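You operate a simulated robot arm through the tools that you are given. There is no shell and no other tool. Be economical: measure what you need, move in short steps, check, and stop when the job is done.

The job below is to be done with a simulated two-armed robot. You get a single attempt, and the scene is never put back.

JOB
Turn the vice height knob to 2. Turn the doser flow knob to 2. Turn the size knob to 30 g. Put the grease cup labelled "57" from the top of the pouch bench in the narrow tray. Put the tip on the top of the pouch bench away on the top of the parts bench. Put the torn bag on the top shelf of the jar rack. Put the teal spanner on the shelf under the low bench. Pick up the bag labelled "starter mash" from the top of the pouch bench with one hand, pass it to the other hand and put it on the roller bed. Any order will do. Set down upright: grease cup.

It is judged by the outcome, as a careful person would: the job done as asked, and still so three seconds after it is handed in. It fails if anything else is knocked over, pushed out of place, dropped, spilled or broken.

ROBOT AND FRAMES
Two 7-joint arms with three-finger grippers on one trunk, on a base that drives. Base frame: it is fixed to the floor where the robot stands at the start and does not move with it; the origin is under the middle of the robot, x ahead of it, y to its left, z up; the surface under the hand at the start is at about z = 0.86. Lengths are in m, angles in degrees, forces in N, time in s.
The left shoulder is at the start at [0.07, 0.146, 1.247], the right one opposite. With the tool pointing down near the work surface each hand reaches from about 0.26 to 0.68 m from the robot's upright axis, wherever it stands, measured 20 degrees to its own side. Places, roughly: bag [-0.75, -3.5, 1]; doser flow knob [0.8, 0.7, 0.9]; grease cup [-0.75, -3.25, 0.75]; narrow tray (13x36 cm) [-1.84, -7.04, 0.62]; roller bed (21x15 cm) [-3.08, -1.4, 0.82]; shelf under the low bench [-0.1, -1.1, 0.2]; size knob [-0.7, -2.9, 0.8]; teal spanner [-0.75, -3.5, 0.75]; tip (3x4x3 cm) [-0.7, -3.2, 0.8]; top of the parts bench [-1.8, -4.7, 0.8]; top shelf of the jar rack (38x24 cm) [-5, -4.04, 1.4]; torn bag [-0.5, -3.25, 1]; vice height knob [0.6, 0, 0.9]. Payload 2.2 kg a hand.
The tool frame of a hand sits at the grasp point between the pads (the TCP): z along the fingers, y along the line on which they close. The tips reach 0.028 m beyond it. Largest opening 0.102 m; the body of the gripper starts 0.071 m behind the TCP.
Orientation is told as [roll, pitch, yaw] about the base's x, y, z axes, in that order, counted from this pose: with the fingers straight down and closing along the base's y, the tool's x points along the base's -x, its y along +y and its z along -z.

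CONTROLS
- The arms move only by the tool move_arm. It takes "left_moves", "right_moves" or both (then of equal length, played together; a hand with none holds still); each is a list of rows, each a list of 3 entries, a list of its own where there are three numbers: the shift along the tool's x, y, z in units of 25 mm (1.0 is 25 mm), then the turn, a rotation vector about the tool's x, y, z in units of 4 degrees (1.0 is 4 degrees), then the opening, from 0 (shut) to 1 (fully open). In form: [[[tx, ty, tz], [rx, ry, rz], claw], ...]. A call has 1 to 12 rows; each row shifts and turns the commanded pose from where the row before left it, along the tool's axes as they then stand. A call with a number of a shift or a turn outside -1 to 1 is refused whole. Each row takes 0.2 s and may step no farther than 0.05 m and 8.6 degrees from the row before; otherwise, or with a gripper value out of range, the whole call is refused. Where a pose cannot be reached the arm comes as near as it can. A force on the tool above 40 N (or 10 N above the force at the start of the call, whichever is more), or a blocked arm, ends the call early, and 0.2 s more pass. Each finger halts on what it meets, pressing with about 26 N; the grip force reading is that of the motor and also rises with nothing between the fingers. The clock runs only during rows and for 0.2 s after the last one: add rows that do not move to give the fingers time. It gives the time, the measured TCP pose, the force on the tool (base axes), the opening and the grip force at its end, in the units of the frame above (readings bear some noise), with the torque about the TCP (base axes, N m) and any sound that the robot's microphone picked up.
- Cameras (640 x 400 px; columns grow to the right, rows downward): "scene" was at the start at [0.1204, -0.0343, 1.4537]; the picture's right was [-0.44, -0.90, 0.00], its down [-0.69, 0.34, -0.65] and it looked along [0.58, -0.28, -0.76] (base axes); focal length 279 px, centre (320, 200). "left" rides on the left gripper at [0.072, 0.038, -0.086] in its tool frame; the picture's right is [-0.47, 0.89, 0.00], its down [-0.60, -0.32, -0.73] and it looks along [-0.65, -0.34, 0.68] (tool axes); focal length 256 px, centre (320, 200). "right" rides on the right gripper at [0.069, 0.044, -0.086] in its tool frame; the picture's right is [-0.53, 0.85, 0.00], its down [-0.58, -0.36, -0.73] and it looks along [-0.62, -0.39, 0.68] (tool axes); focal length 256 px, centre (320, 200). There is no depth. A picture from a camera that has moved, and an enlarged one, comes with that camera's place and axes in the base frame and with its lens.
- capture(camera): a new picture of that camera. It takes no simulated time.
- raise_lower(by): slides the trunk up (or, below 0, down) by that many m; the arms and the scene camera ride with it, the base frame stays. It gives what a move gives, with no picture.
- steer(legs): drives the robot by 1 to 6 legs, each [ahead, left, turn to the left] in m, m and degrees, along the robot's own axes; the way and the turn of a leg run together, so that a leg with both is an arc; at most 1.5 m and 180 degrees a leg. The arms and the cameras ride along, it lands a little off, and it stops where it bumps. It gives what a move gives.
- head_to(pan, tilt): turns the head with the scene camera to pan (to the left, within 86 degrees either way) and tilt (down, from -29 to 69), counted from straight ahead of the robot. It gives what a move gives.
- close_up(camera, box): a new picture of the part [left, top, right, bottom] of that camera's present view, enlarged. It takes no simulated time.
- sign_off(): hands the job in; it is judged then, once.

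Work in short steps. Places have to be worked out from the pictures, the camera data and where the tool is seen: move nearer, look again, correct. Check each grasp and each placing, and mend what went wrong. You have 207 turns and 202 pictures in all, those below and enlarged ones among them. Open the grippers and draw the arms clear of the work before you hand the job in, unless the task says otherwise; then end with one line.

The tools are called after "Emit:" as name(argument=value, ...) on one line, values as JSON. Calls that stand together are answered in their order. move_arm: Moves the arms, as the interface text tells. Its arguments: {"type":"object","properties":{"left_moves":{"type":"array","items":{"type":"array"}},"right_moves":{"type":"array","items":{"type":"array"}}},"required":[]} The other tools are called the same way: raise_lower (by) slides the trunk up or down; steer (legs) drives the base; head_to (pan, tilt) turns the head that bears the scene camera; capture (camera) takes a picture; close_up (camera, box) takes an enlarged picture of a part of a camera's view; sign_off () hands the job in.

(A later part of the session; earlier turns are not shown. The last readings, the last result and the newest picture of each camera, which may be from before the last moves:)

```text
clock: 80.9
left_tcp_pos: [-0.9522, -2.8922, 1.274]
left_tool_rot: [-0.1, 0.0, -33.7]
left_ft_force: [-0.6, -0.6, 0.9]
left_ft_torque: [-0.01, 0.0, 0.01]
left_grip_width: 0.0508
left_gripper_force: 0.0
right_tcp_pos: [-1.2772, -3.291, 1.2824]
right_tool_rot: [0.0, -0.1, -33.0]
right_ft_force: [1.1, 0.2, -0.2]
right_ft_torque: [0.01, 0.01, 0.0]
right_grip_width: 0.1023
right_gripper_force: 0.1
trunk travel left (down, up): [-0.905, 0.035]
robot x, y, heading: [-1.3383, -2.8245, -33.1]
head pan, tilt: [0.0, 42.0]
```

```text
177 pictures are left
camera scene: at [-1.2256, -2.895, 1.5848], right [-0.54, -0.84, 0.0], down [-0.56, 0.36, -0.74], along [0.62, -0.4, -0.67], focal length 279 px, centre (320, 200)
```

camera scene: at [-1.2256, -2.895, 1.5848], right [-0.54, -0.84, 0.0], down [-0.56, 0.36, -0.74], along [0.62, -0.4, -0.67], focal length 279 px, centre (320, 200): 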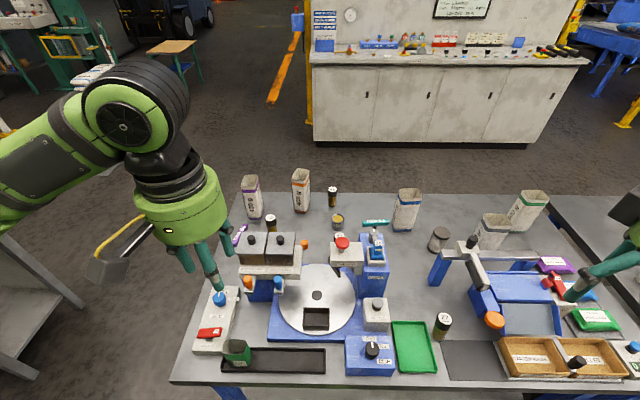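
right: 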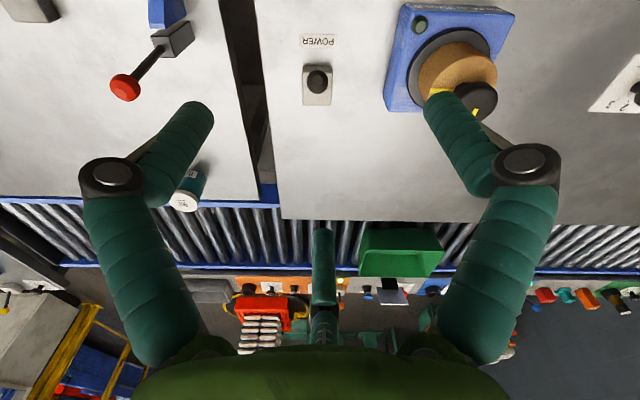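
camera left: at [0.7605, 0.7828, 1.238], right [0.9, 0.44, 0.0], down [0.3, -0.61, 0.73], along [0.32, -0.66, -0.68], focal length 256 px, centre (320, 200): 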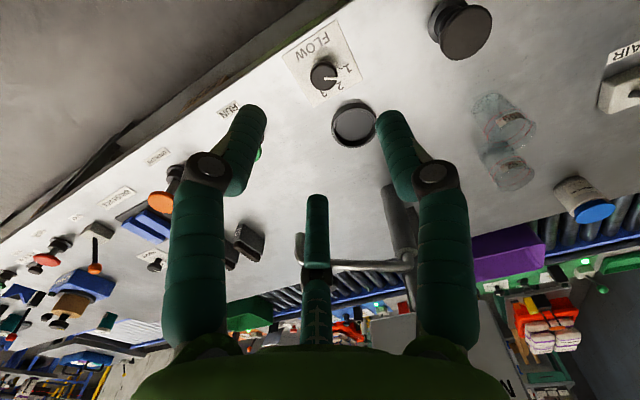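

Emit:
close_up(camera="scene", box=[225, 160, 345, 260])

Emit:
close_up(camera="scene", box=[320, 170, 460, 280])

Emit:
close_up(camera="scene", box=[185, 270, 285, 370])

Emit:
close_up(camera="scene", box=[420, 180, 640, 350])

```text
4.00 times, centred on (285, 210) of scene
camera zoom: at [-1.2256, -2.895, 1.5848], right [-0.54, -0.84, 0.0], down [-0.56, 0.36, -0.74], along [0.62, -0.4, -0.67], focal length 1118 px, centre (460, 160)
```

zoom: 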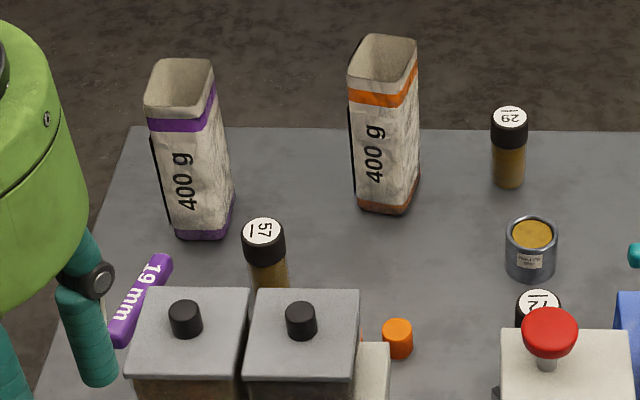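

```text
3.64 times, centred on (390, 225) of scene
camera zoom: at [-1.2256, -2.895, 1.5848], right [-0.54, -0.84, 0.0], down [-0.56, 0.36, -0.74], along [0.62, -0.4, -0.67], focal length 1016 px, centre (66, 109)
```

zoom: 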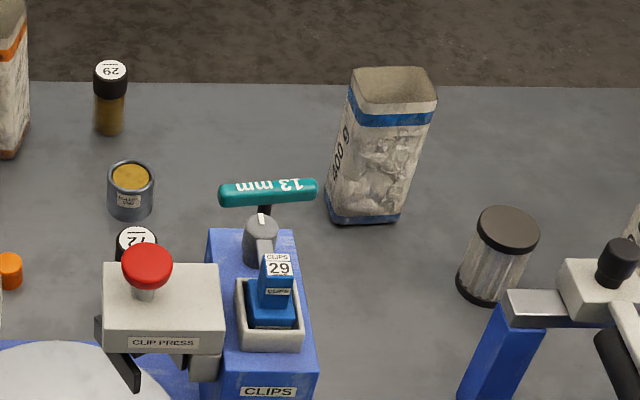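

```text
4.00 times, centred on (235, 320) of scene
camera zoom: at [-1.2256, -2.895, 1.5848], right [-0.54, -0.84, 0.0], down [-0.56, 0.36, -0.74], along [0.62, -0.4, -0.67], focal length 1118 px, centre (660, -280)
```

zoom: 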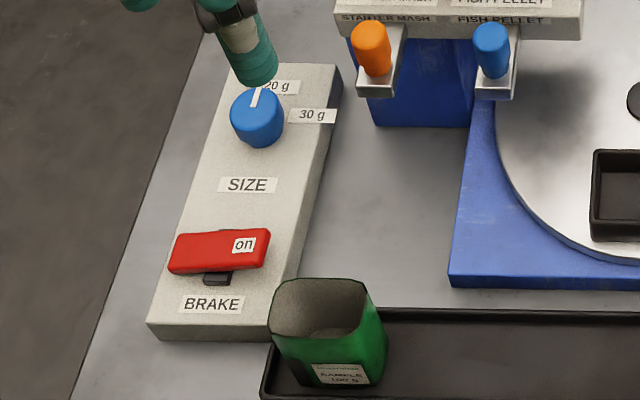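

```text
2.35 times, centred on (530, 265) of scene
camera zoom: at [-1.2256, -2.895, 1.5848], right [-0.54, -0.84, 0.0], down [-0.56, 0.36, -0.74], along [0.62, -0.4, -0.67], focal length 658 px, centre (-174, 47)
```

zoom: 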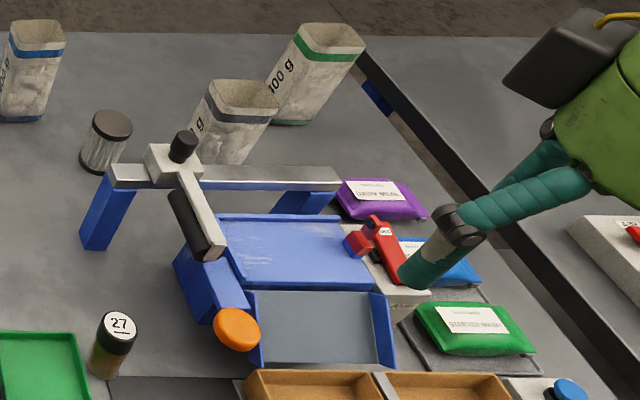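

Emit:
close_up(camera="scene", box=[255, 205, 295, 230])

Emit:
close_up(camera="scene", box=[320, 225, 360, 250])

Emit:
close_up(camera="scene", box=[560, 300, 630, 340])

Emit:
capture(camera="left")

Emit:
capture(camera="right")

```text
16.00 times, centred on (275, 218) of scene
camera zoom: at [-1.2256, -2.895, 1.5848], right [-0.54, -0.84, 0.0], down [-0.56, 0.36, -0.74], along [0.62, -0.4, -0.67], focal length 4471 px, centre (1040, -80)
```

zoom: 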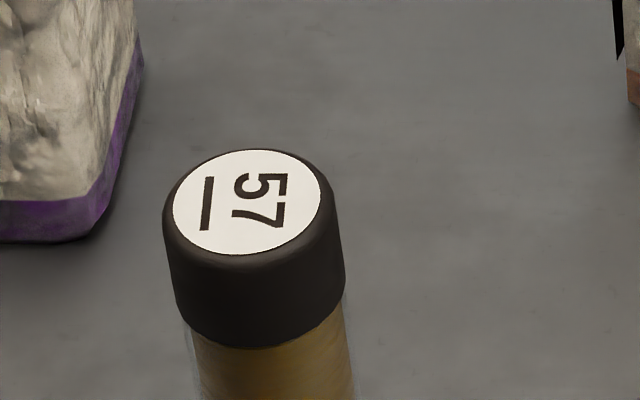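

```text
16.00 times, centred on (340, 238) of scene
camera zoom: at [-1.2256, -2.895, 1.5848], right [-0.54, -0.84, 0.0], down [-0.56, 0.36, -0.74], along [0.62, -0.4, -0.67], focal length 4471 px, centre (0, -400)
```

zoom: 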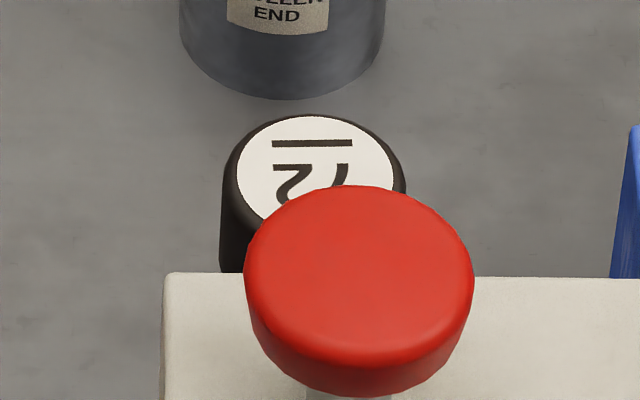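

```text
9.14 times, centred on (595, 320) of scene
camera zoom: at [-1.2256, -2.895, 1.5848], right [-0.54, -0.84, 0.0], down [-0.56, 0.36, -0.74], along [0.62, -0.4, -0.67], focal length 2555 px, centre (-2194, -897)
```

zoom: 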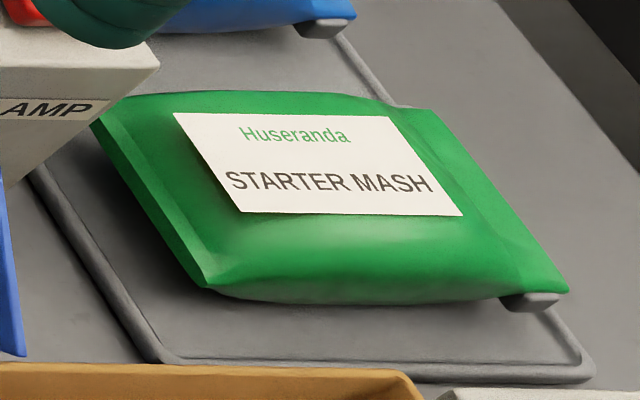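

```text
169 pictures are left
camera left: at [-0.9918, -2.8198, 1.3586], right [0.88, 0.48, 0.0], down [0.33, -0.6, 0.73], along [0.35, -0.64, -0.68], focal length 256 px, centre (320, 200)
```

left: 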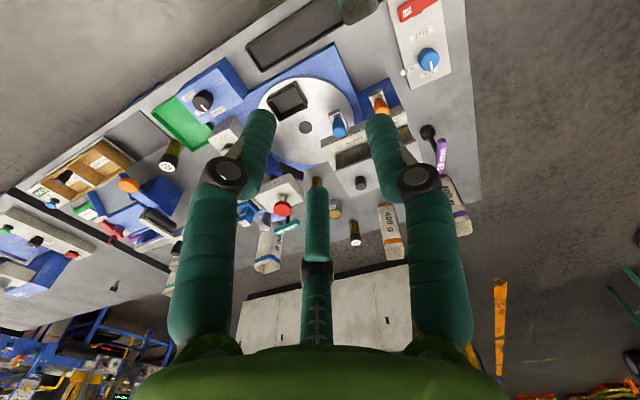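

```text
168 pictures are left
camera right: at [-1.3118, -3.2168, 1.3703], right [0.91, 0.42, 0.0], down [0.29, -0.62, 0.73], along [0.31, -0.66, -0.68], focal length 256 px, centre (320, 200)
```

right: 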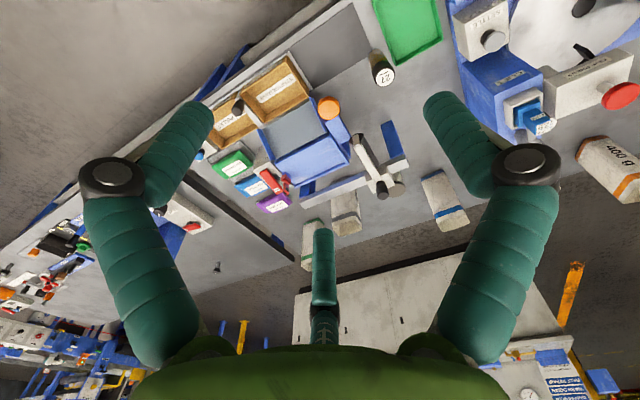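

Emit:
close_up(camera="left", box=[230, 150, 330, 280])

Emit:
close_up(camera="left", box=[320, 100, 490, 270])

Emit:
close_up(camera="right", box=[280, 120, 480, 280])

Emit:
close_up(camera="scene", box=[235, 160, 315, 225])

Emit:
close_up(camera="scene", box=[470, 180, 560, 260])

```text
3.08 times, centred on (280, 215) of left
camera zoom: at [-0.9918, -2.8198, 1.3586], right [0.88, 0.48, 0.0], down [0.33, -0.6, 0.73], along [0.35, -0.64, -0.68], focal length 788 px, centre (443, 154)
```

zoom: 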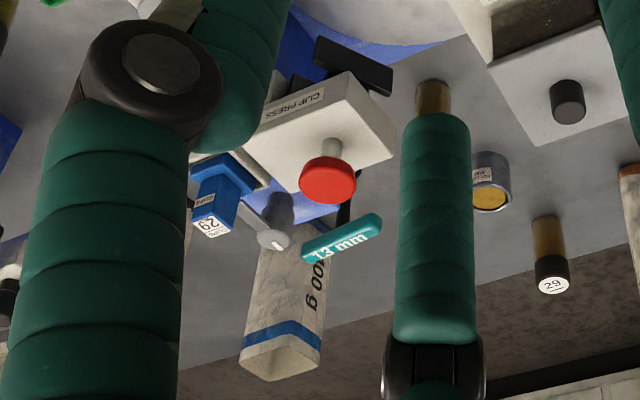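

```text
2.35 times, centred on (405, 185) of left
camera zoom: at [-0.9918, -2.8198, 1.3586], right [0.88, 0.48, 0.0], down [0.33, -0.6, 0.73], along [0.35, -0.64, -0.68], focal length 602 px, centre (120, 235)
```

zoom: 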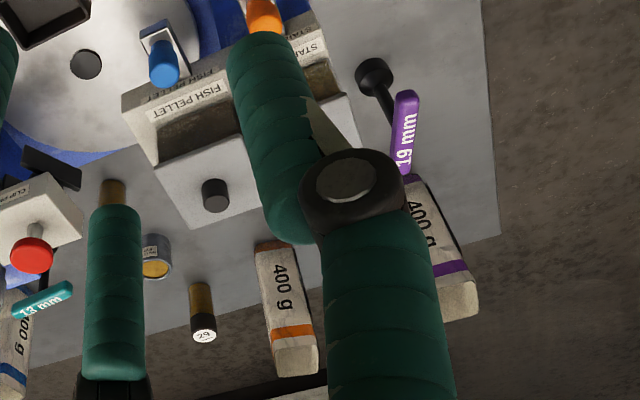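

```text
2.50 times, centred on (380, 200) of right
camera zoom: at [-1.3118, -3.2168, 1.3703], right [0.91, 0.42, 0.0], down [0.29, -0.62, 0.73], along [0.31, -0.66, -0.68], focal length 640 px, centre (170, 200)
```

zoom: 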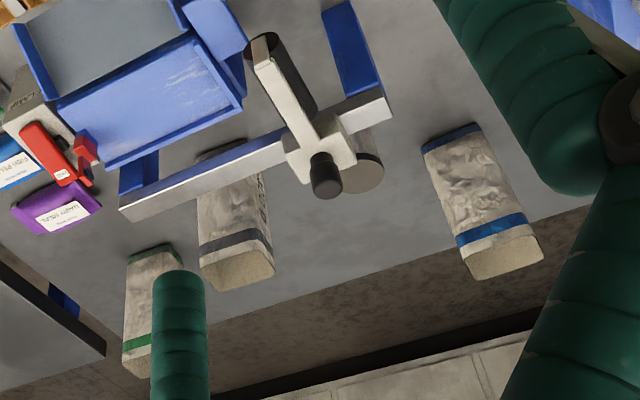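

```text
6.15 times, centred on (275, 192) of scene
camera zoom: at [-1.2256, -2.895, 1.5848], right [-0.54, -0.84, 0.0], down [-0.56, 0.36, -0.74], along [0.62, -0.4, -0.67], focal length 1720 px, centre (597, 246)
```

zoom: 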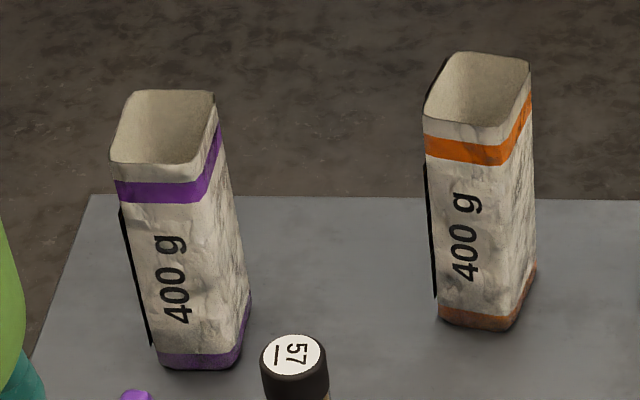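

```text
5.00 times, centred on (515, 220) of scene
camera zoom: at [-1.2256, -2.895, 1.5848], right [-0.54, -0.84, 0.0], down [-0.56, 0.36, -0.74], along [0.62, -0.4, -0.67], focal length 1397 px, centre (-655, 100)
```

zoom: 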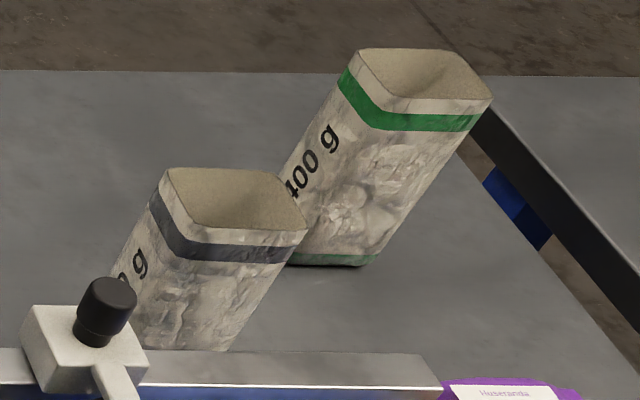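

Cup "57" is found behind the hopper; the tall bags are too far from this side and best done from behind the bench. The size knob is reachable here at about [-0.728, -2.873, 0.84], so I bring the left hand over it.

Emit:
move_arm(left_moves=[[[-0.7, 0.56, 0.4], [0, 0, 0], 0.6], [[-0.7, 0.56, 0.6], [0, 0, 0], 0.6], [[-0.7, 0.56, 0.7], [0, 0, 0], 0.6], [[-0.7, 0.56, 0.8], [0, 0, 0], 0.6], [[-0.7, 0.56, 1], [0, 0, 0], 0.6], [[-0.7, 0.56, 1], [0, 0, 0], 0.6], [[-0.7, 0.56, 1], [0, 0, 0], 0.6], [[-0.7, 0.56, 1], [0, 0, 0], 0.6], [[-0.7, 0.56, 1], [0, 0, 0], 0.6], [[-0.7, 0.56, 1], [0, 0, 0], 0.6], [[0, 0, 1], [0, 0, 0], 0.6], [[0, 0, 0], [0, 0, 0], 0.6]])

Emit:
capture(camera="left")

Emit:
close_up(camera="left", box=[240, 10, 400, 130])

```text
clock: 83.5
left_tcp_pos: [-0.7288, -2.8742, 1.035]
left_tool_rot: [0.0, 0.0, -33.9]
left_ft_force: [0.2, -0.2, 0.5]
left_ft_torque: [-0.04, 0.01, 0.0]
left_grip_width: 0.0611
left_gripper_force: 0.0
right_tcp_pos: [-1.2775, -3.2927, 1.2823]
right_tool_rot: [0.0, 0.0, -33.0]
right_ft_force: [-0.6, 0.1, -0.2]
right_ft_torque: [0.0, 0.01, -0.01]
right_grip_width: 0.102
right_gripper_force: 0.0
trunk travel left (down, up): [-0.905, 0.035]
robot x, y, heading: [-1.3372, -2.8211, -33.0]
head pan, tilt: [0.0, 42.0]
```

```text
162 pictures are left
camera left: at [-0.7683, -2.8014, 1.1204], right [0.88, 0.48, 0.0], down [0.32, -0.6, 0.73], along [0.35, -0.64, -0.68], focal length 256 px, centre (320, 200)
```

left: 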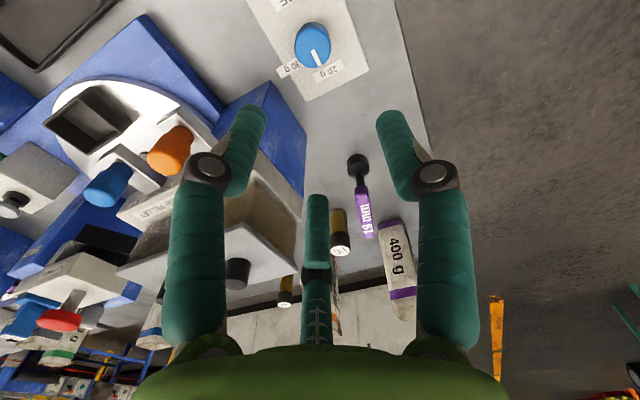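

```text
3.33 times, centred on (320, 70) of left
camera zoom: at [-0.7683, -2.8014, 1.1204], right [0.88, 0.48, 0.0], down [0.32, -0.6, 0.73], along [0.35, -0.64, -0.68], focal length 853 px, centre (320, 633)
```

zoom: 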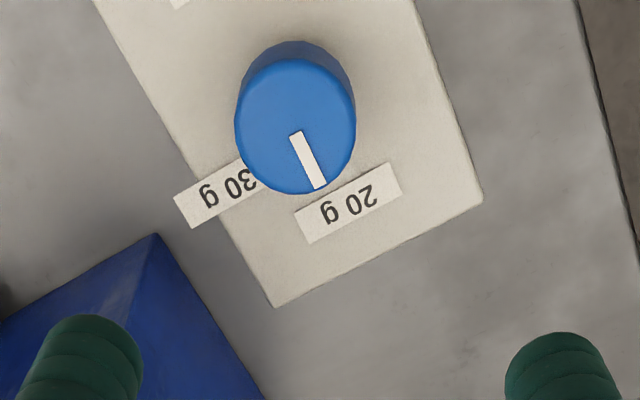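

Emit:
close_up(camera="scene", box=[205, 282, 245, 310])

Emit:
close_up(camera="right", box=[560, 0, 640, 50])

```text
14.29 times, centred on (225, 296) of scene
camera zoom: at [-1.2256, -2.8951, 1.5848], right [-0.54, -0.84, 0.0], down [-0.56, 0.36, -0.74], along [0.62, -0.4, -0.67], focal length 3992 px, centre (1677, -1171)
```

zoom: 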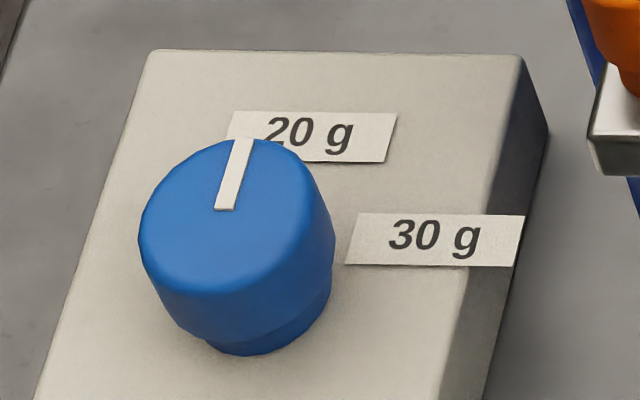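

```text
8.00 times, centred on (600, 25) of right
camera zoom: at [-1.3117, -3.2169, 1.3703], right [0.91, 0.42, 0.0], down [0.29, -0.62, 0.73], along [0.31, -0.66, -0.68], focal length 2048 px, centre (-1920, 1600)
```

zoom: 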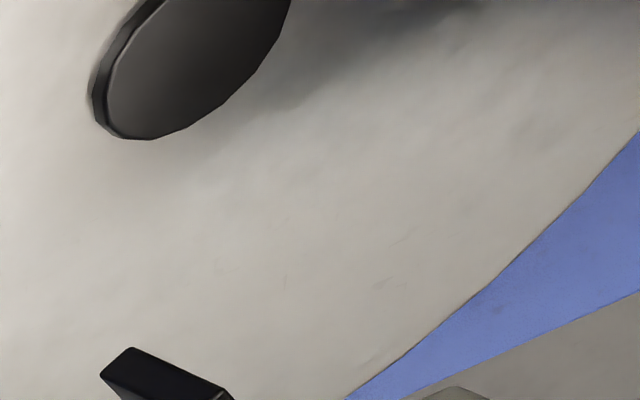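

By triangulation the knob is at [-0.736, -2.872], its top at 0.856; 20 g lies at about -34° and 30 g about -99°. I go down and grip it.

Emit:
move_arm(left_moves=[[[0.28, -0.09, 0.9], [0, 0, 0], 0.65], [[0, 0, 1], [0, 0, 0], 0.65], [[0, 0, 1], [0, 0, 0], 0.65], [[0, 0, 1], [0, 0, 0], 0.65], [[0, 0, 1], [0, 0, 0], 0.65], [[0, 0, 1], [0, 0, 0], 0.65], [[0, 0, 0.9], [0, 0, 0], 0.65], [[0, 0, 0], [0, 0, 0], 0.3], [[0, 0, 0], [0, 0, 0], 0.3], [[0, 0, 0], [0, 0, 0], 0.3]])

Emit:
capture(camera="left")

```text
clock: 85.7
left_tcp_pos: [-0.7368, -2.8731, 0.8653]
left_tool_rot: [-0.2, 0.0, -33.9]
left_ft_force: [-3.6, -1.7, -2.7]
left_ft_torque: [-0.33, -0.25, -0.01]
left_grip_width: 0.0332
left_gripper_force: 45.0
right_tcp_pos: [-1.2782, -3.2924, 1.2828]
right_tool_rot: [0.0, 0.0, -33.1]
right_ft_force: [0.1, 0.5, 0.3]
right_ft_torque: [-0.01, -0.01, 0.01]
right_grip_width: 0.1024
right_gripper_force: 0.1
trunk travel left (down, up): [-0.905, 0.035]
robot x, y, heading: [-1.3393, -2.8243, -32.6]
head pan, tilt: [0.0, 42.0]
```

```text
158 pictures are left
camera left: at [-0.7761, -2.8004, 0.9511], right [0.88, 0.48, 0.0], down [0.33, -0.6, 0.73], along [0.35, -0.64, -0.68], focal length 256 px, centre (320, 200)
```

left: 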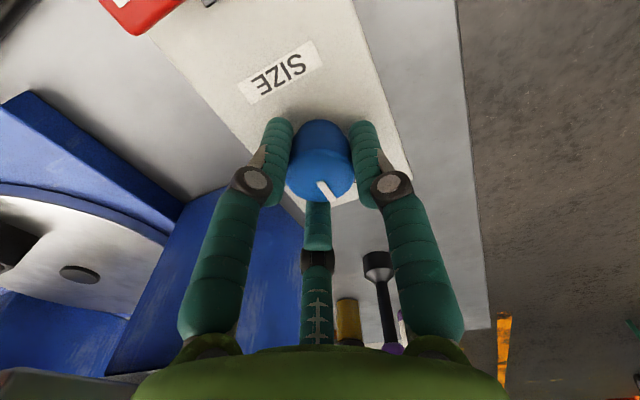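

Firmly gripped. I turn it clockwise by 64° in total.

Emit:
move_arm(left_moves=[[[0, 0, 0], [0, 0, 1], 0.3], [[0, 0, 0], [0, 0, 1], 0.3], [[0, 0, 0], [0, 0, 1], 0.3], [[0, 0, 0], [0, 0, 1], 0.3], [[0, 0, 0], [0, 0, 1], 0.3], [[0, 0, 0], [0, 0, 1], 0.3], [[0, 0, 0], [0, 0, 1], 0.3], [[0, 0, 0], [0, 0, 1], 0.3]])

Emit:
move_arm(left_moves=[[[0, 0, 0], [0, 0, 1], 0.3], [[0, 0, 0], [0, 0, 1], 0.3], [[0, 0, 0], [0, 0, 1], 0.3], [[0, 0, 0], [0, 0, 1], 0.3], [[0, 0, 0], [0, 0, 1], 0.3], [[0, 0, 0], [0, 0, 1], 0.3], [[0, 0, 0], [0, 0, 1], 0.3], [[0, 0, 0], [0, 0, 1], 0.3]])

Emit:
capture(camera="left")

Emit:
close_up(camera="scene", box=[205, 282, 245, 310])

```text
clock: 87.5
left_tcp_pos: [-0.737, -2.8733, 0.8643]
left_tool_rot: [0.0, 0.0, -65.9]
left_ft_force: [-6.4, -5.9, -3.5]
left_ft_torque: [-0.31, 0.2, 0.02]
left_grip_width: 0.0332
left_gripper_force: 45.1
right_tcp_pos: [-1.2786, -3.2933, 1.2837]
right_tool_rot: [0.0, 0.0, -33.0]
right_ft_force: [0.5, -0.6, 0.3]
right_ft_torque: [0.01, 0.0, 0.02]
right_grip_width: 0.102
right_gripper_force: 0.1
trunk travel left (down, up): [-0.905, 0.035]
robot x, y, heading: [-1.3363, -2.8262, -32.8]
head pan, tilt: [0.0, 42.0]
```

```text
clock: 89.3
left_tcp_pos: [-0.7358, -2.8731, 0.8651]
left_tool_rot: [0.0, 0.0, -98.0]
left_ft_force: [-7.6, -9.1, -3.8]
left_ft_torque: [-0.35, 0.14, -0.01]
left_grip_width: 0.033
left_gripper_force: 44.9
right_tcp_pos: [-1.2785, -3.2928, 1.2819]
right_tool_rot: [0.1, 0.0, -33.0]
right_ft_force: [-0.8, -0.7, 0.2]
right_ft_torque: [-0.01, 0.05, -0.02]
right_grip_width: 0.1021
right_gripper_force: 0.0
trunk travel left (down, up): [-0.905, 0.035]
robot x, y, heading: [-1.3362, -2.824, -32.6]
head pan, tilt: [0.0, 42.0]
```

```text
157 pictures are left
camera left: at [-0.6896, -2.8062, 0.9512], right [0.81, -0.58, 0.0], down [-0.4, -0.55, 0.73], along [-0.43, -0.59, -0.68], focal length 256 px, centre (320, 200)
```

left: 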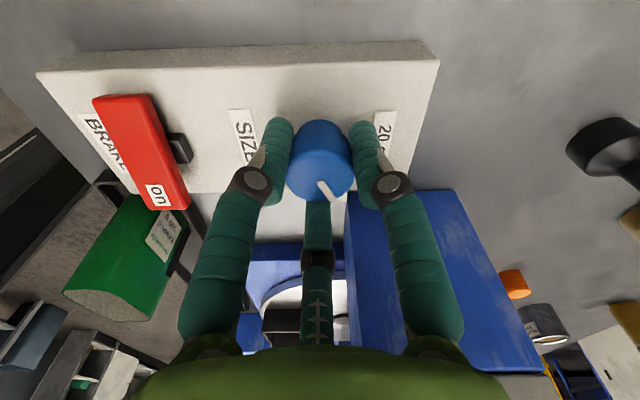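

```text
14.29 times, centred on (225, 296) of scene
camera zoom: at [-1.2264, -2.8974, 1.5847], right [-0.54, -0.84, 0.0], down [-0.56, 0.36, -0.74], along [0.62, -0.4, -0.67], focal length 3992 px, centre (1677, -1171)
```

zoom: 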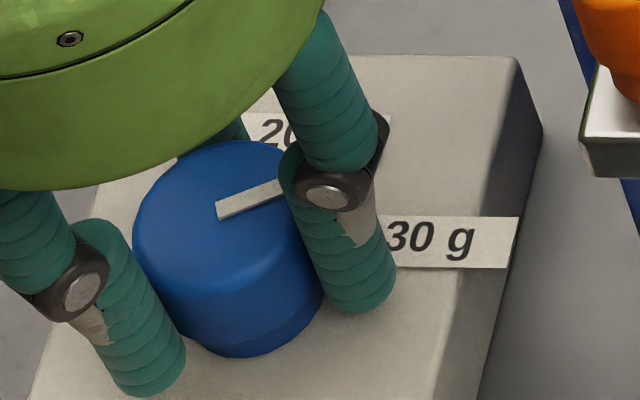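

The pointer followed. I release, lift, and check it against the 30 g label.

Emit:
move_arm(left_moves=[[[0, 0, 0], [0, 0, 0], 0.65], [[0, 0, 0], [0, 0, 0], 0.65], [[0, 0, -1], [0, 0, 0], 0.65], [[0, 0, -1], [0, 0, 0], 0.65], [[0, 0, -1], [0, 0, 0], 0.65], [[0, 0, -1], [0, 0, 0], 0.65], [[0, 0, -1], [0, 0, 0], 0.65], [[0, 0, -1], [0, 0, 0], 0.65], [[0, 0, -1], [0, 0, 0], 0.65], [[0, 0, -1], [0, 0, 0], 0.65]])

Emit:
close_up(camera="left", box=[240, 0, 400, 120])

Emit:
close_up(camera="scene", box=[205, 282, 245, 310])

```text
clock: 91.5
left_tcp_pos: [-0.7345, -2.8719, 1.0645]
left_tool_rot: [-0.1, 0.0, -97.8]
left_ft_force: [0.8, -0.2, -0.3]
left_ft_torque: [0.0, 0.03, 0.01]
left_grip_width: 0.0666
left_gripper_force: 0.2
right_tcp_pos: [-1.2776, -3.2908, 1.2821]
right_tool_rot: [0.1, 0.0, -33.0]
right_ft_force: [-1.4, 0.9, 0.0]
right_ft_torque: [0.0, 0.03, 0.0]
right_grip_width: 0.1022
right_gripper_force: 0.1
trunk travel left (down, up): [-0.905, 0.035]
robot x, y, heading: [-1.336, -2.8206, -32.9]
head pan, tilt: [0.0, 42.0]
```

```text
3.33 times, centred on (320, 60) of left
camera zoom: at [-0.6892, -2.8042, 1.1509], right [0.81, -0.58, 0.0], down [-0.4, -0.56, 0.73], along [-0.42, -0.6, -0.68], focal length 853 px, centre (320, 667)
```

zoom: 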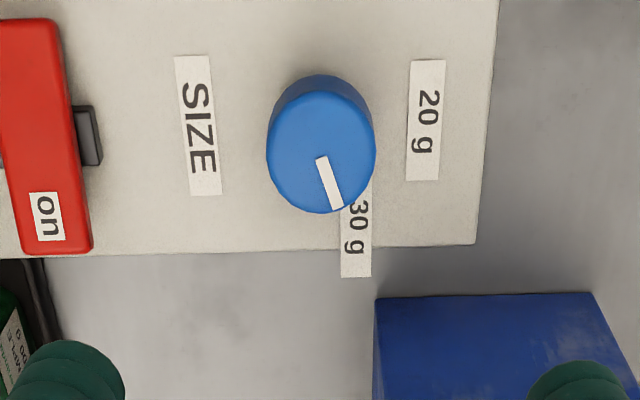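

```text
14.29 times, centred on (225, 296) of scene
camera zoom: at [-1.2255, -2.8952, 1.5847], right [-0.54, -0.84, 0.0], down [-0.56, 0.36, -0.74], along [0.62, -0.4, -0.67], focal length 3992 px, centre (1677, -1171)
```

zoom: 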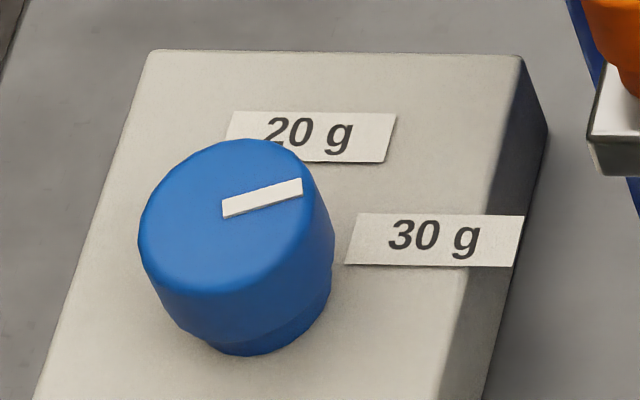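

The pointer now lies at 30 g. I bring the hand back in and drive around the left end of the bench to its far side.

Emit:
move_arm(left_moves=[[[0, 0, -0.8], [0, 0, -1], 0.65], [[0, 0, -0.8], [0, 0, -1], 0.65], [[0, 0, -0.8], [0, 0, -1], 0.65], [[0, 0, -0.8], [0, 0, -1], 0.65], [[0, 0, -0.8], [0, 0, -1], 0.65], [[0, 0, -0.8], [0, 0, -1], 0.65], [[0, 0, -0.8], [0, 0, -1], 0.65], [[0, 0, -0.8], [0, 0, -1], 0.65], [[0, 0, -0.8], [0, 0, -1], 0.65], [[0, 0, 0], [0, 0, -1], 0.65], [[0, 0, 0], [0, 0, -1], 0.65], [[0, 0, 0], [0, 0, -1], 0.65]])

Emit:
move_arm(left_moves=[[[0, 0, 0], [0, 0, -1], 0.65], [[0, 0, 0], [0, 0, -1], 0.65], [[0, 0, 0], [0, 0, -1], 0.65], [[0, 0, 0], [0, 0, -1], 0.65], [[1, -0.3, 0], [0, 0, 0], 0.65], [[1, -0.3, 0], [0, 0, 0], 0.65], [[1, -0.3, 0], [0, 0, 0], 0.65], [[1, -0.3, 0], [0, 0, 0], 0.65], [[1, -0.3, 0], [0, 0, 0], 0.65], [[1, -0.3, 0], [0, 0, 0], 0.65], [[1, -0.3, 0], [0, 0, 0], 0.65], [[1, -0.3, 0], [0, 0, 0], 0.65]])

Emit:
steer(legs=[[-0.5, 0, 0], [0, 1.08, 0]])

Emit:
head_to(pan=0, tilt=30)

Emit:
capture(camera="scene")

```text
clock: 94.1
left_tcp_pos: [-0.7358, -2.8716, 1.2447]
left_tool_rot: [0.0, 0.0, -49.7]
left_ft_force: [-0.7, -0.1, 0.4]
left_ft_torque: [0.01, -0.04, 0.01]
left_grip_width: 0.0662
left_gripper_force: 0.0
right_tcp_pos: [-1.2774, -3.2899, 1.2821]
right_tool_rot: [0.0, -0.1, -33.0]
right_ft_force: [-0.7, 0.1, 0.4]
right_ft_torque: [-0.03, 0.01, -0.01]
right_grip_width: 0.102
right_gripper_force: 0.0
trunk travel left (down, up): [-0.905, 0.035]
robot x, y, heading: [-1.3407, -2.8222, -32.9]
head pan, tilt: [0.0, 42.0]
```

```text
clock: 96.7
left_tcp_pos: [-0.9363, -2.8088, 1.2454]
left_tool_rot: [-0.1, -0.1, -33.8]
left_ft_force: [-1.0, 1.0, 0.1]
left_ft_torque: [0.0, -0.01, -0.01]
left_grip_width: 0.0664
left_gripper_force: 0.0
right_tcp_pos: [-1.2785, -3.2923, 1.2819]
right_tool_rot: [0.0, 0.0, -33.0]
right_ft_force: [-0.4, 0.2, 0.3]
right_ft_torque: [0.0, -0.03, 0.03]
right_grip_width: 0.1019
right_gripper_force: 0.1
trunk travel left (down, up): [-0.905, 0.035]
robot x, y, heading: [-1.3394, -2.8231, -33.0]
head pan, tilt: [0.0, 42.0]
```

```text
clock: 104.8
left_tcp_pos: [-0.7615, -1.6426, 1.2455]
left_tool_rot: [0.0, 0.0, -34.5]
left_ft_force: [-0.6, -0.6, 0.1]
left_ft_torque: [0.01, 0.0, 0.0]
left_grip_width: 0.0663
left_gripper_force: 0.1
right_tcp_pos: [-1.1093, -2.1184, 1.2819]
right_tool_rot: [-0.1, 0.1, -33.7]
right_ft_force: [0.0, -0.2, 0.3]
right_ft_torque: [0.02, -0.04, 0.0]
right_grip_width: 0.102
right_gripper_force: 0.1
trunk travel left (down, up): [-0.905, 0.035]
robot x, y, heading: [-1.1614, -1.649, -33.7]
head pan, tilt: [0.0, 42.0]
```

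```text
clock: 105.5
left_tcp_pos: [-0.7597, -1.6407, 1.245]
left_tool_rot: [0.1, -0.1, -34.6]
left_ft_force: [0.1, 0.0, -0.9]
left_ft_torque: [0.02, 0.04, 0.01]
left_grip_width: 0.0663
left_gripper_force: 0.1
right_tcp_pos: [-1.1096, -2.1182, 1.283]
right_tool_rot: [0.0, 0.0, -33.7]
right_ft_force: [0.8, 0.5, -0.1]
right_ft_torque: [-0.02, 0.02, 0.01]
right_grip_width: 0.1019
right_gripper_force: 0.0
trunk travel left (down, up): [-0.905, 0.035]
robot x, y, heading: [-1.1657, -1.6476, -33.8]
head pan, tilt: [0.0, 30.0]
```

```text
153 pictures are left
camera scene: at [-1.0463, -1.7265, 1.6029], right [-0.55, -0.83, 0.0], down [-0.42, 0.28, -0.87], along [0.72, -0.48, -0.5], focal length 279 px, centre (320, 200)
```

scene: 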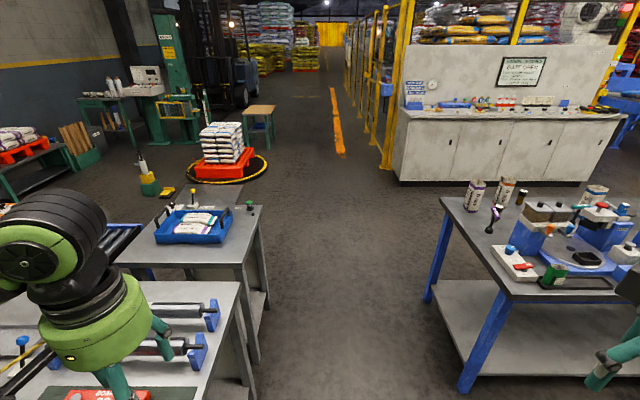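

The way past the bench end is clear, so I drive through, turn around and slide behind the bench.

Emit:
steer(legs=[[1.2, 0, 0], [1.1, 0, 0], [0, 0, 180], [0, 1.0, 0]])

Emit:
head_to(pan=0, tilt=40)

Emit:
capture(camera="scene")

```text
clock: 128.8
left_tcp_pos: [-0.2054, -3.7192, 1.2451]
left_tool_rot: [0.1, -0.1, 145.4]
left_ft_force: [0.1, 1.2, -0.9]
left_ft_torque: [0.0, 0.01, 0.01]
left_grip_width: 0.0664
left_gripper_force: 0.0
right_tcp_pos: [0.1432, -3.2422, 1.2834]
right_tool_rot: [0.0, 0.1, 146.1]
right_ft_force: [0.3, -0.4, -0.6]
right_ft_torque: [0.0, 0.0, 0.01]
right_grip_width: 0.1017
right_gripper_force: 0.0
trunk travel left (down, up): [-0.905, 0.035]
robot x, y, heading: [0.1998, -3.7089, 146.3]
head pan, tilt: [0.0, 30.0]
```

```text
clock: 129.5
left_tcp_pos: [-0.2064, -3.719, 1.2437]
left_tool_rot: [0.1, 0.1, 145.4]
left_ft_force: [-0.6, 0.0, 0.1]
left_ft_torque: [-0.02, -0.06, 0.0]
left_grip_width: 0.0663
left_gripper_force: 0.1
right_tcp_pos: [0.1447, -3.2431, 1.2821]
right_tool_rot: [-0.1, 0.0, 146.2]
right_ft_force: [0.6, -0.1, 0.7]
right_ft_torque: [0.0, -0.02, -0.01]
right_grip_width: 0.102
right_gripper_force: 0.1
trunk travel left (down, up): [-0.905, 0.035]
robot x, y, heading: [0.2018, -3.715, 146.3]
head pan, tilt: [0.0, 40.0]
```

```text
152 pictures are left
camera scene: at [0.087, -3.6388, 1.5877], right [0.56, 0.83, 0.0], down [0.53, -0.36, -0.77], along [-0.64, 0.43, -0.64], focal length 279 px, centre (320, 200)
```

scene: 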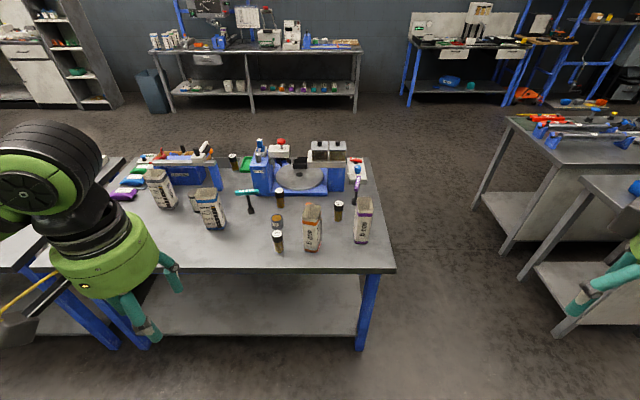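

Emit:
close_up(camera="scene", box=[255, 150, 395, 260])

Emit:
close_up(camera="scene", box=[130, 140, 270, 250])

```text
3.64 times, centred on (325, 205) of scene
camera zoom: at [0.087, -3.6388, 1.5877], right [0.56, 0.83, 0.0], down [0.53, -0.36, -0.77], along [-0.64, 0.43, -0.64], focal length 1016 px, centre (302, 182)
```

zoom: 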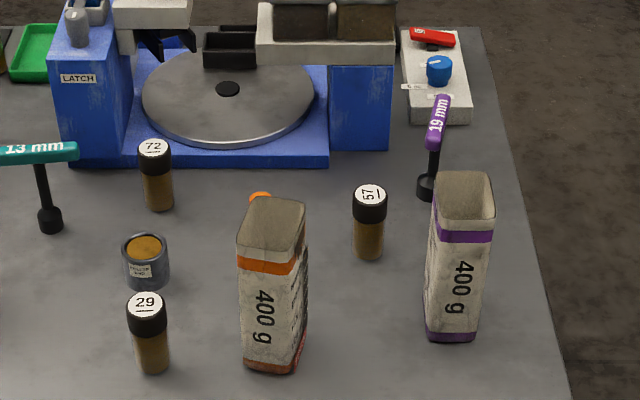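

```text
3.64 times, centred on (200, 195) of scene
camera zoom: at [0.087, -3.6388, 1.5877], right [0.56, 0.83, 0.0], down [0.53, -0.36, -0.77], along [-0.64, 0.43, -0.64], focal length 1016 px, centre (756, 218)
```

zoom: 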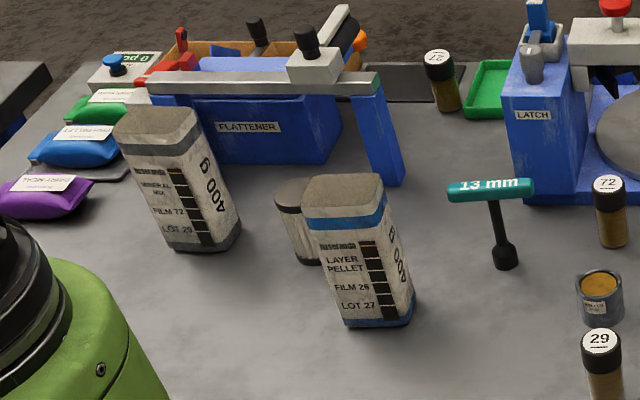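

Tall bags carry product labels on one side; the orange and purple ones face the north end. I move right to read those.

Emit:
steer(legs=[[0, -0.85, 0]])

Emit:
head_to(pan=40, tilt=35)

Emit:
capture(camera="scene")

```text
clock: 134.0
left_tcp_pos: [0.2637, -3.0162, 1.2446]
left_tool_rot: [0.0, 0.0, 145.8]
left_ft_force: [-0.6, 0.3, -1.2]
left_ft_torque: [0.02, -0.01, -0.01]
left_grip_width: 0.0662
left_gripper_force: 0.0
right_tcp_pos: [0.6097, -2.5362, 1.2837]
right_tool_rot: [-0.2, -0.1, 146.4]
right_ft_force: [1.2, -0.1, 0.1]
right_ft_torque: [0.0, -0.02, -0.03]
right_grip_width: 0.102
right_gripper_force: 0.1
trunk travel left (down, up): [-0.905, 0.035]
robot x, y, heading: [0.6662, -3.0072, 146.6]
head pan, tilt: [0.0, 40.0]
```

```text
clock: 135.1
left_tcp_pos: [0.2639, -3.0143, 1.2452]
left_tool_rot: [0.0, 0.0, 145.7]
left_ft_force: [-0.4, 0.8, 0.1]
left_ft_torque: [0.02, 0.01, 0.01]
left_grip_width: 0.0662
left_gripper_force: 0.1
right_tcp_pos: [0.6111, -2.5356, 1.2833]
right_tool_rot: [0.0, 0.0, 146.5]
right_ft_force: [0.9, -0.6, 0.3]
right_ft_torque: [0.0, 0.03, 0.04]
right_grip_width: 0.1021
right_gripper_force: 0.0
trunk travel left (down, up): [-0.905, 0.035]
robot x, y, heading: [0.6652, -3.0026, 146.6]
head pan, tilt: [40.0, 35.0]
```

```text
149 pictures are left
camera scene: at [0.54, -2.9883, 1.5952], right [-0.11, 0.99, 0.0], down [0.57, 0.07, -0.82], along [-0.81, -0.09, -0.57], focal length 279 px, centre (320, 200)
```

scene: 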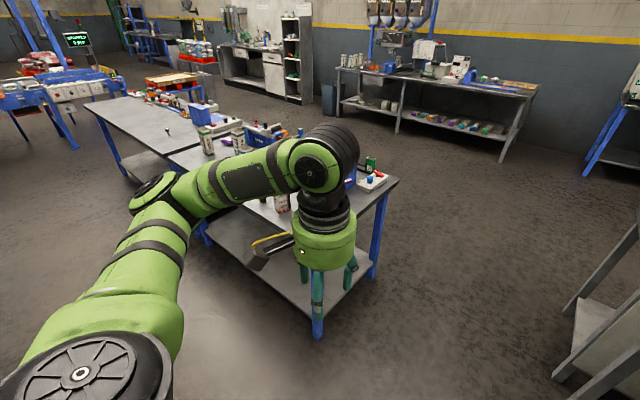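

Emit:
steer(legs=[[0, -0.45, 0], [0, 0, 56], [0.35, 0, 0]])

Emit:
head_to(pan=0, tilt=33)

Emit:
capture(camera="scene")

```text
clock: 142.2
left_tcp_pos: [0.3808, -3.1079, 1.2449]
left_tool_rot: [0.0, -0.1, -157.7]
left_ft_force: [0.5, -0.2, 0.3]
left_ft_torque: [0.01, 0.0, 0.01]
left_grip_width: 0.0661
left_gripper_force: 0.1
right_tcp_pos: [0.1719, -2.5541, 1.2833]
right_tool_rot: [0.0, -0.1, -156.8]
right_ft_force: [-0.4, 0.2, 0.9]
right_ft_torque: [-0.04, 0.04, 0.0]
right_grip_width: 0.1021
right_gripper_force: 0.0
trunk travel left (down, up): [-0.905, 0.035]
robot x, y, heading: [0.5941, -2.7678, -156.7]
head pan, tilt: [40.0, 35.0]
```

```text
clock: 143.3
left_tcp_pos: [0.3791, -3.1103, 1.2462]
left_tool_rot: [0.1, 0.0, -157.7]
left_ft_force: [-0.5, 0.6, -0.2]
left_ft_torque: [0.01, 0.03, 0.05]
left_grip_width: 0.0663
left_gripper_force: 0.1
right_tcp_pos: [0.1705, -2.5558, 1.2831]
right_tool_rot: [0.0, 0.0, -156.9]
right_ft_force: [-0.6, -0.2, -0.2]
right_ft_torque: [-0.02, 0.0, 0.01]
right_grip_width: 0.1021
right_gripper_force: 0.1
trunk travel left (down, up): [-0.905, 0.035]
robot x, y, heading: [0.591, -2.7643, -157.0]
head pan, tilt: [0.0, 33.0]
```

```text
148 pictures are left
camera scene: at [0.4669, -2.8224, 1.5983], right [-0.39, 0.92, 0.0], down [0.5, 0.21, -0.84], along [-0.77, -0.33, -0.54], focal length 279 px, centre (320, 200)
```

scene: 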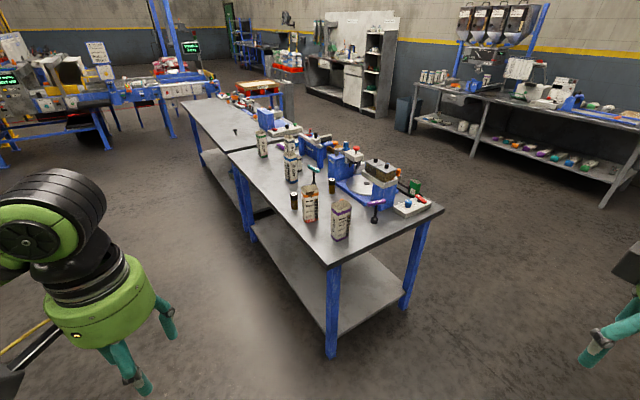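

Emit:
close_up(camera="scene", box=[280, 170, 370, 250])

Emit:
close_up(camera="scene", box=[240, 120, 320, 190])

```text
5.00 times, centred on (325, 210) of scene
camera zoom: at [0.4669, -2.8224, 1.5983], right [-0.39, 0.92, 0.0], down [0.5, 0.21, -0.84], along [-0.77, -0.33, -0.54], focal length 1397 px, centre (295, 150)
```

zoom: 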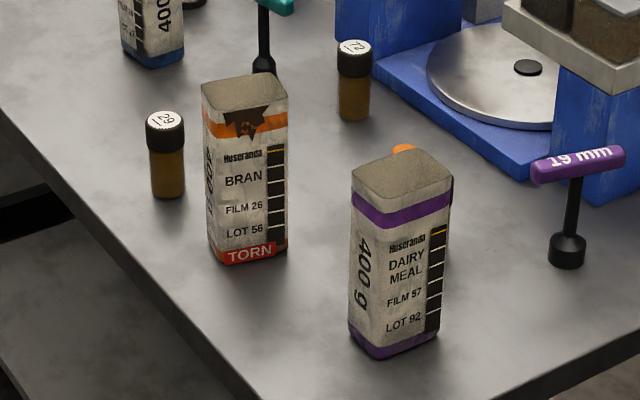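

```text
5.71 times, centred on (280, 155) of scene
camera zoom: at [0.4669, -2.8224, 1.5983], right [-0.39, 0.92, 0.0], down [0.5, 0.21, -0.84], along [-0.77, -0.33, -0.54], focal length 1597 px, centre (549, 457)
```

zoom: 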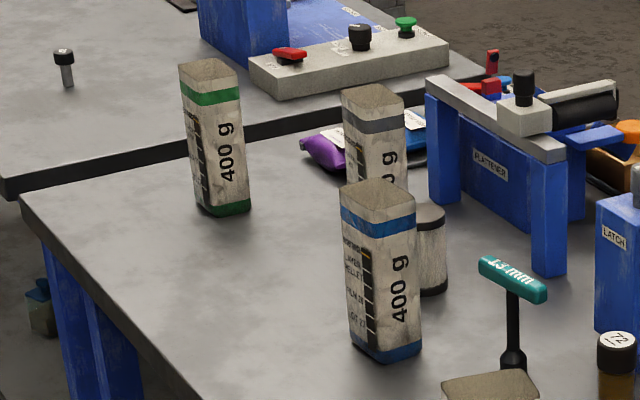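

The orange bag is the one marked TORN, and the green tall bag is probably "starter mash". I return behind the bench, nearer, to take the torn bag with the right hand.

Emit:
steer(legs=[[0, 0, -56.5], [0, 1.0, 0], [0.12, 0, 0]])

Emit:
head_to(pan=0, tilt=50)

Emit:
capture(camera="scene")

Emit:
capture(camera="right")

```text
clock: 151.8
left_tcp_pos: [-0.4593, -3.5441, 1.2455]
left_tool_rot: [0.0, -0.2, 145.4]
left_ft_force: [0.6, 0.5, 0.7]
left_ft_torque: [0.05, 0.04, 0.02]
left_grip_width: 0.0665
left_gripper_force: 0.0
right_tcp_pos: [-0.1112, -3.0677, 1.2848]
right_tool_rot: [0.0, -0.3, 146.3]
right_ft_force: [2.0, -0.4, -1.0]
right_ft_torque: [0.01, 0.04, 0.05]
right_grip_width: 0.1019
right_gripper_force: 0.0
trunk travel left (down, up): [-0.905, 0.035]
robot x, y, heading: [-0.0595, -3.5322, 146.5]
head pan, tilt: [0.0, 33.0]
```

```text
clock: 152.6
left_tcp_pos: [-0.4651, -3.5414, 1.2438]
left_tool_rot: [0.1, 0.0, 145.5]
left_ft_force: [-0.1, 0.1, 0.2]
left_ft_torque: [-0.03, -0.01, -0.01]
left_grip_width: 0.0661
left_gripper_force: 0.0
right_tcp_pos: [-0.1164, -3.0642, 1.2828]
right_tool_rot: [0.0, 0.1, 146.4]
right_ft_force: [0.2, -0.4, -0.6]
right_ft_torque: [0.03, 0.0, 0.0]
right_grip_width: 0.1021
right_gripper_force: 0.0
trunk travel left (down, up): [-0.905, 0.035]
robot x, y, heading: [-0.0575, -3.5372, 146.3]
head pan, tilt: [0.0, 50.0]
```

```text
145 pictures are left
camera scene: at [-0.1659, -3.4638, 1.5734], right [0.55, 0.83, 0.0], down [0.64, -0.42, -0.64], along [-0.53, 0.36, -0.77], focal length 279 px, centre (320, 200)
```

scene: 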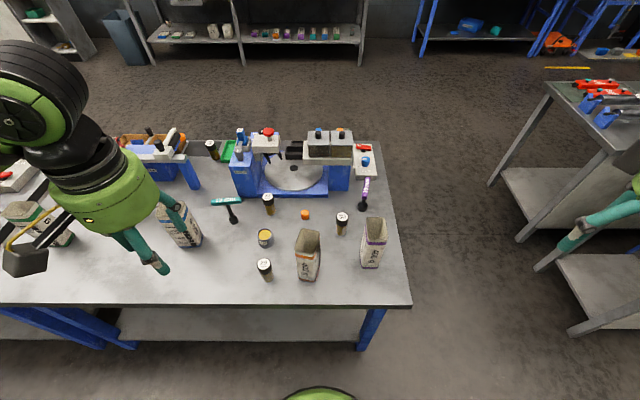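

```text
144 pictures are left
camera right: at [-0.0823, -3.1385, 1.3701], right [-0.91, -0.41, 0.0], down [-0.28, 0.62, 0.73], along [-0.3, 0.67, -0.68], focal length 256 px, centre (320, 200)
```

right: 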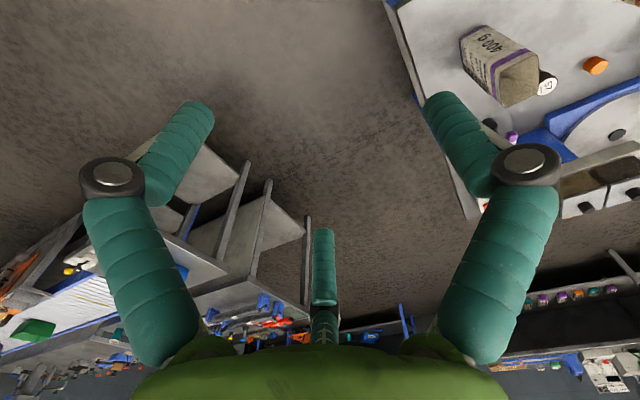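

Emit:
close_up(camera="scene", box=[250, 190, 410, 310])

Emit:
close_up(camera="scene", box=[0, 160, 140, 270])

```text
3.33 times, centred on (330, 250) of scene
camera zoom: at [-0.1659, -3.4638, 1.5734], right [0.55, 0.83, 0.0], down [0.64, -0.42, -0.64], along [-0.53, 0.36, -0.77], focal length 931 px, centre (287, 33)
```

zoom: 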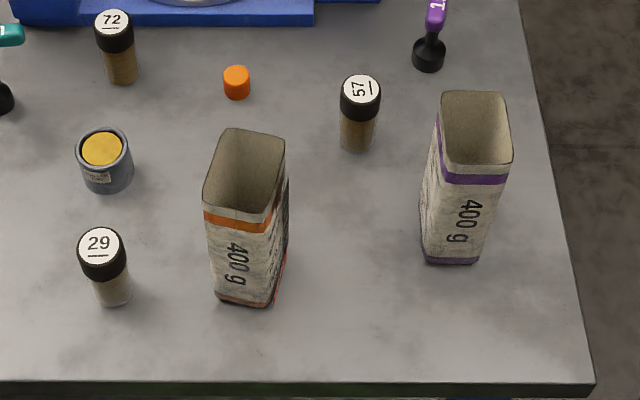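

```text
3.64 times, centred on (70, 215) of scene
camera zoom: at [-0.1659, -3.4638, 1.5734], right [0.55, 0.83, 0.0], down [0.64, -0.42, -0.64], along [-0.53, 0.36, -0.77], focal length 1016 px, centre (1229, 146)
```

zoom: 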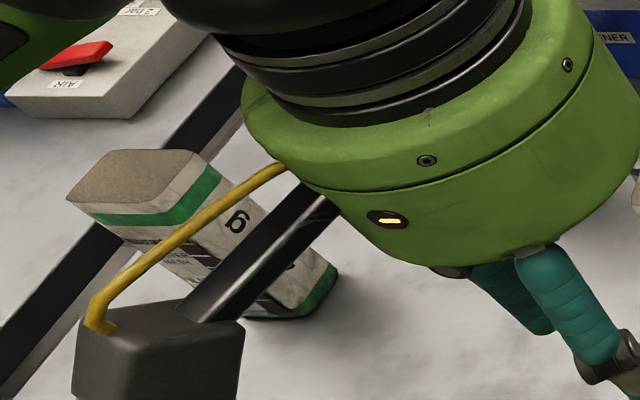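

The bag top is about 5 x 6.5 cm, centred at [-0.483, -3.282], its short side along yaw 43°. I shift the robot left so the right arm can reach it well.

Emit:
steer(legs=[[0, 0.17, 0]])

```text
clock: 154.1
left_tcp_pos: [-0.5549, -3.6783, 1.2453]
left_tool_rot: [0.2, 0.0, 145.3]
left_ft_force: [-0.1, 0.3, 0.4]
left_ft_torque: [-0.04, 0.05, 0.01]
left_grip_width: 0.0664
left_gripper_force: 0.1
right_tcp_pos: [-0.2049, -3.2022, 1.2811]
right_tool_rot: [0.2, 0.1, 146.2]
right_ft_force: [0.7, 0.2, -0.3]
right_ft_torque: [-0.03, 0.04, -0.01]
right_grip_width: 0.1021
right_gripper_force: 0.0
trunk travel left (down, up): [-0.905, 0.035]
robot x, y, heading: [-0.1521, -3.6753, 146.4]
head pan, tilt: [0.0, 50.0]
```

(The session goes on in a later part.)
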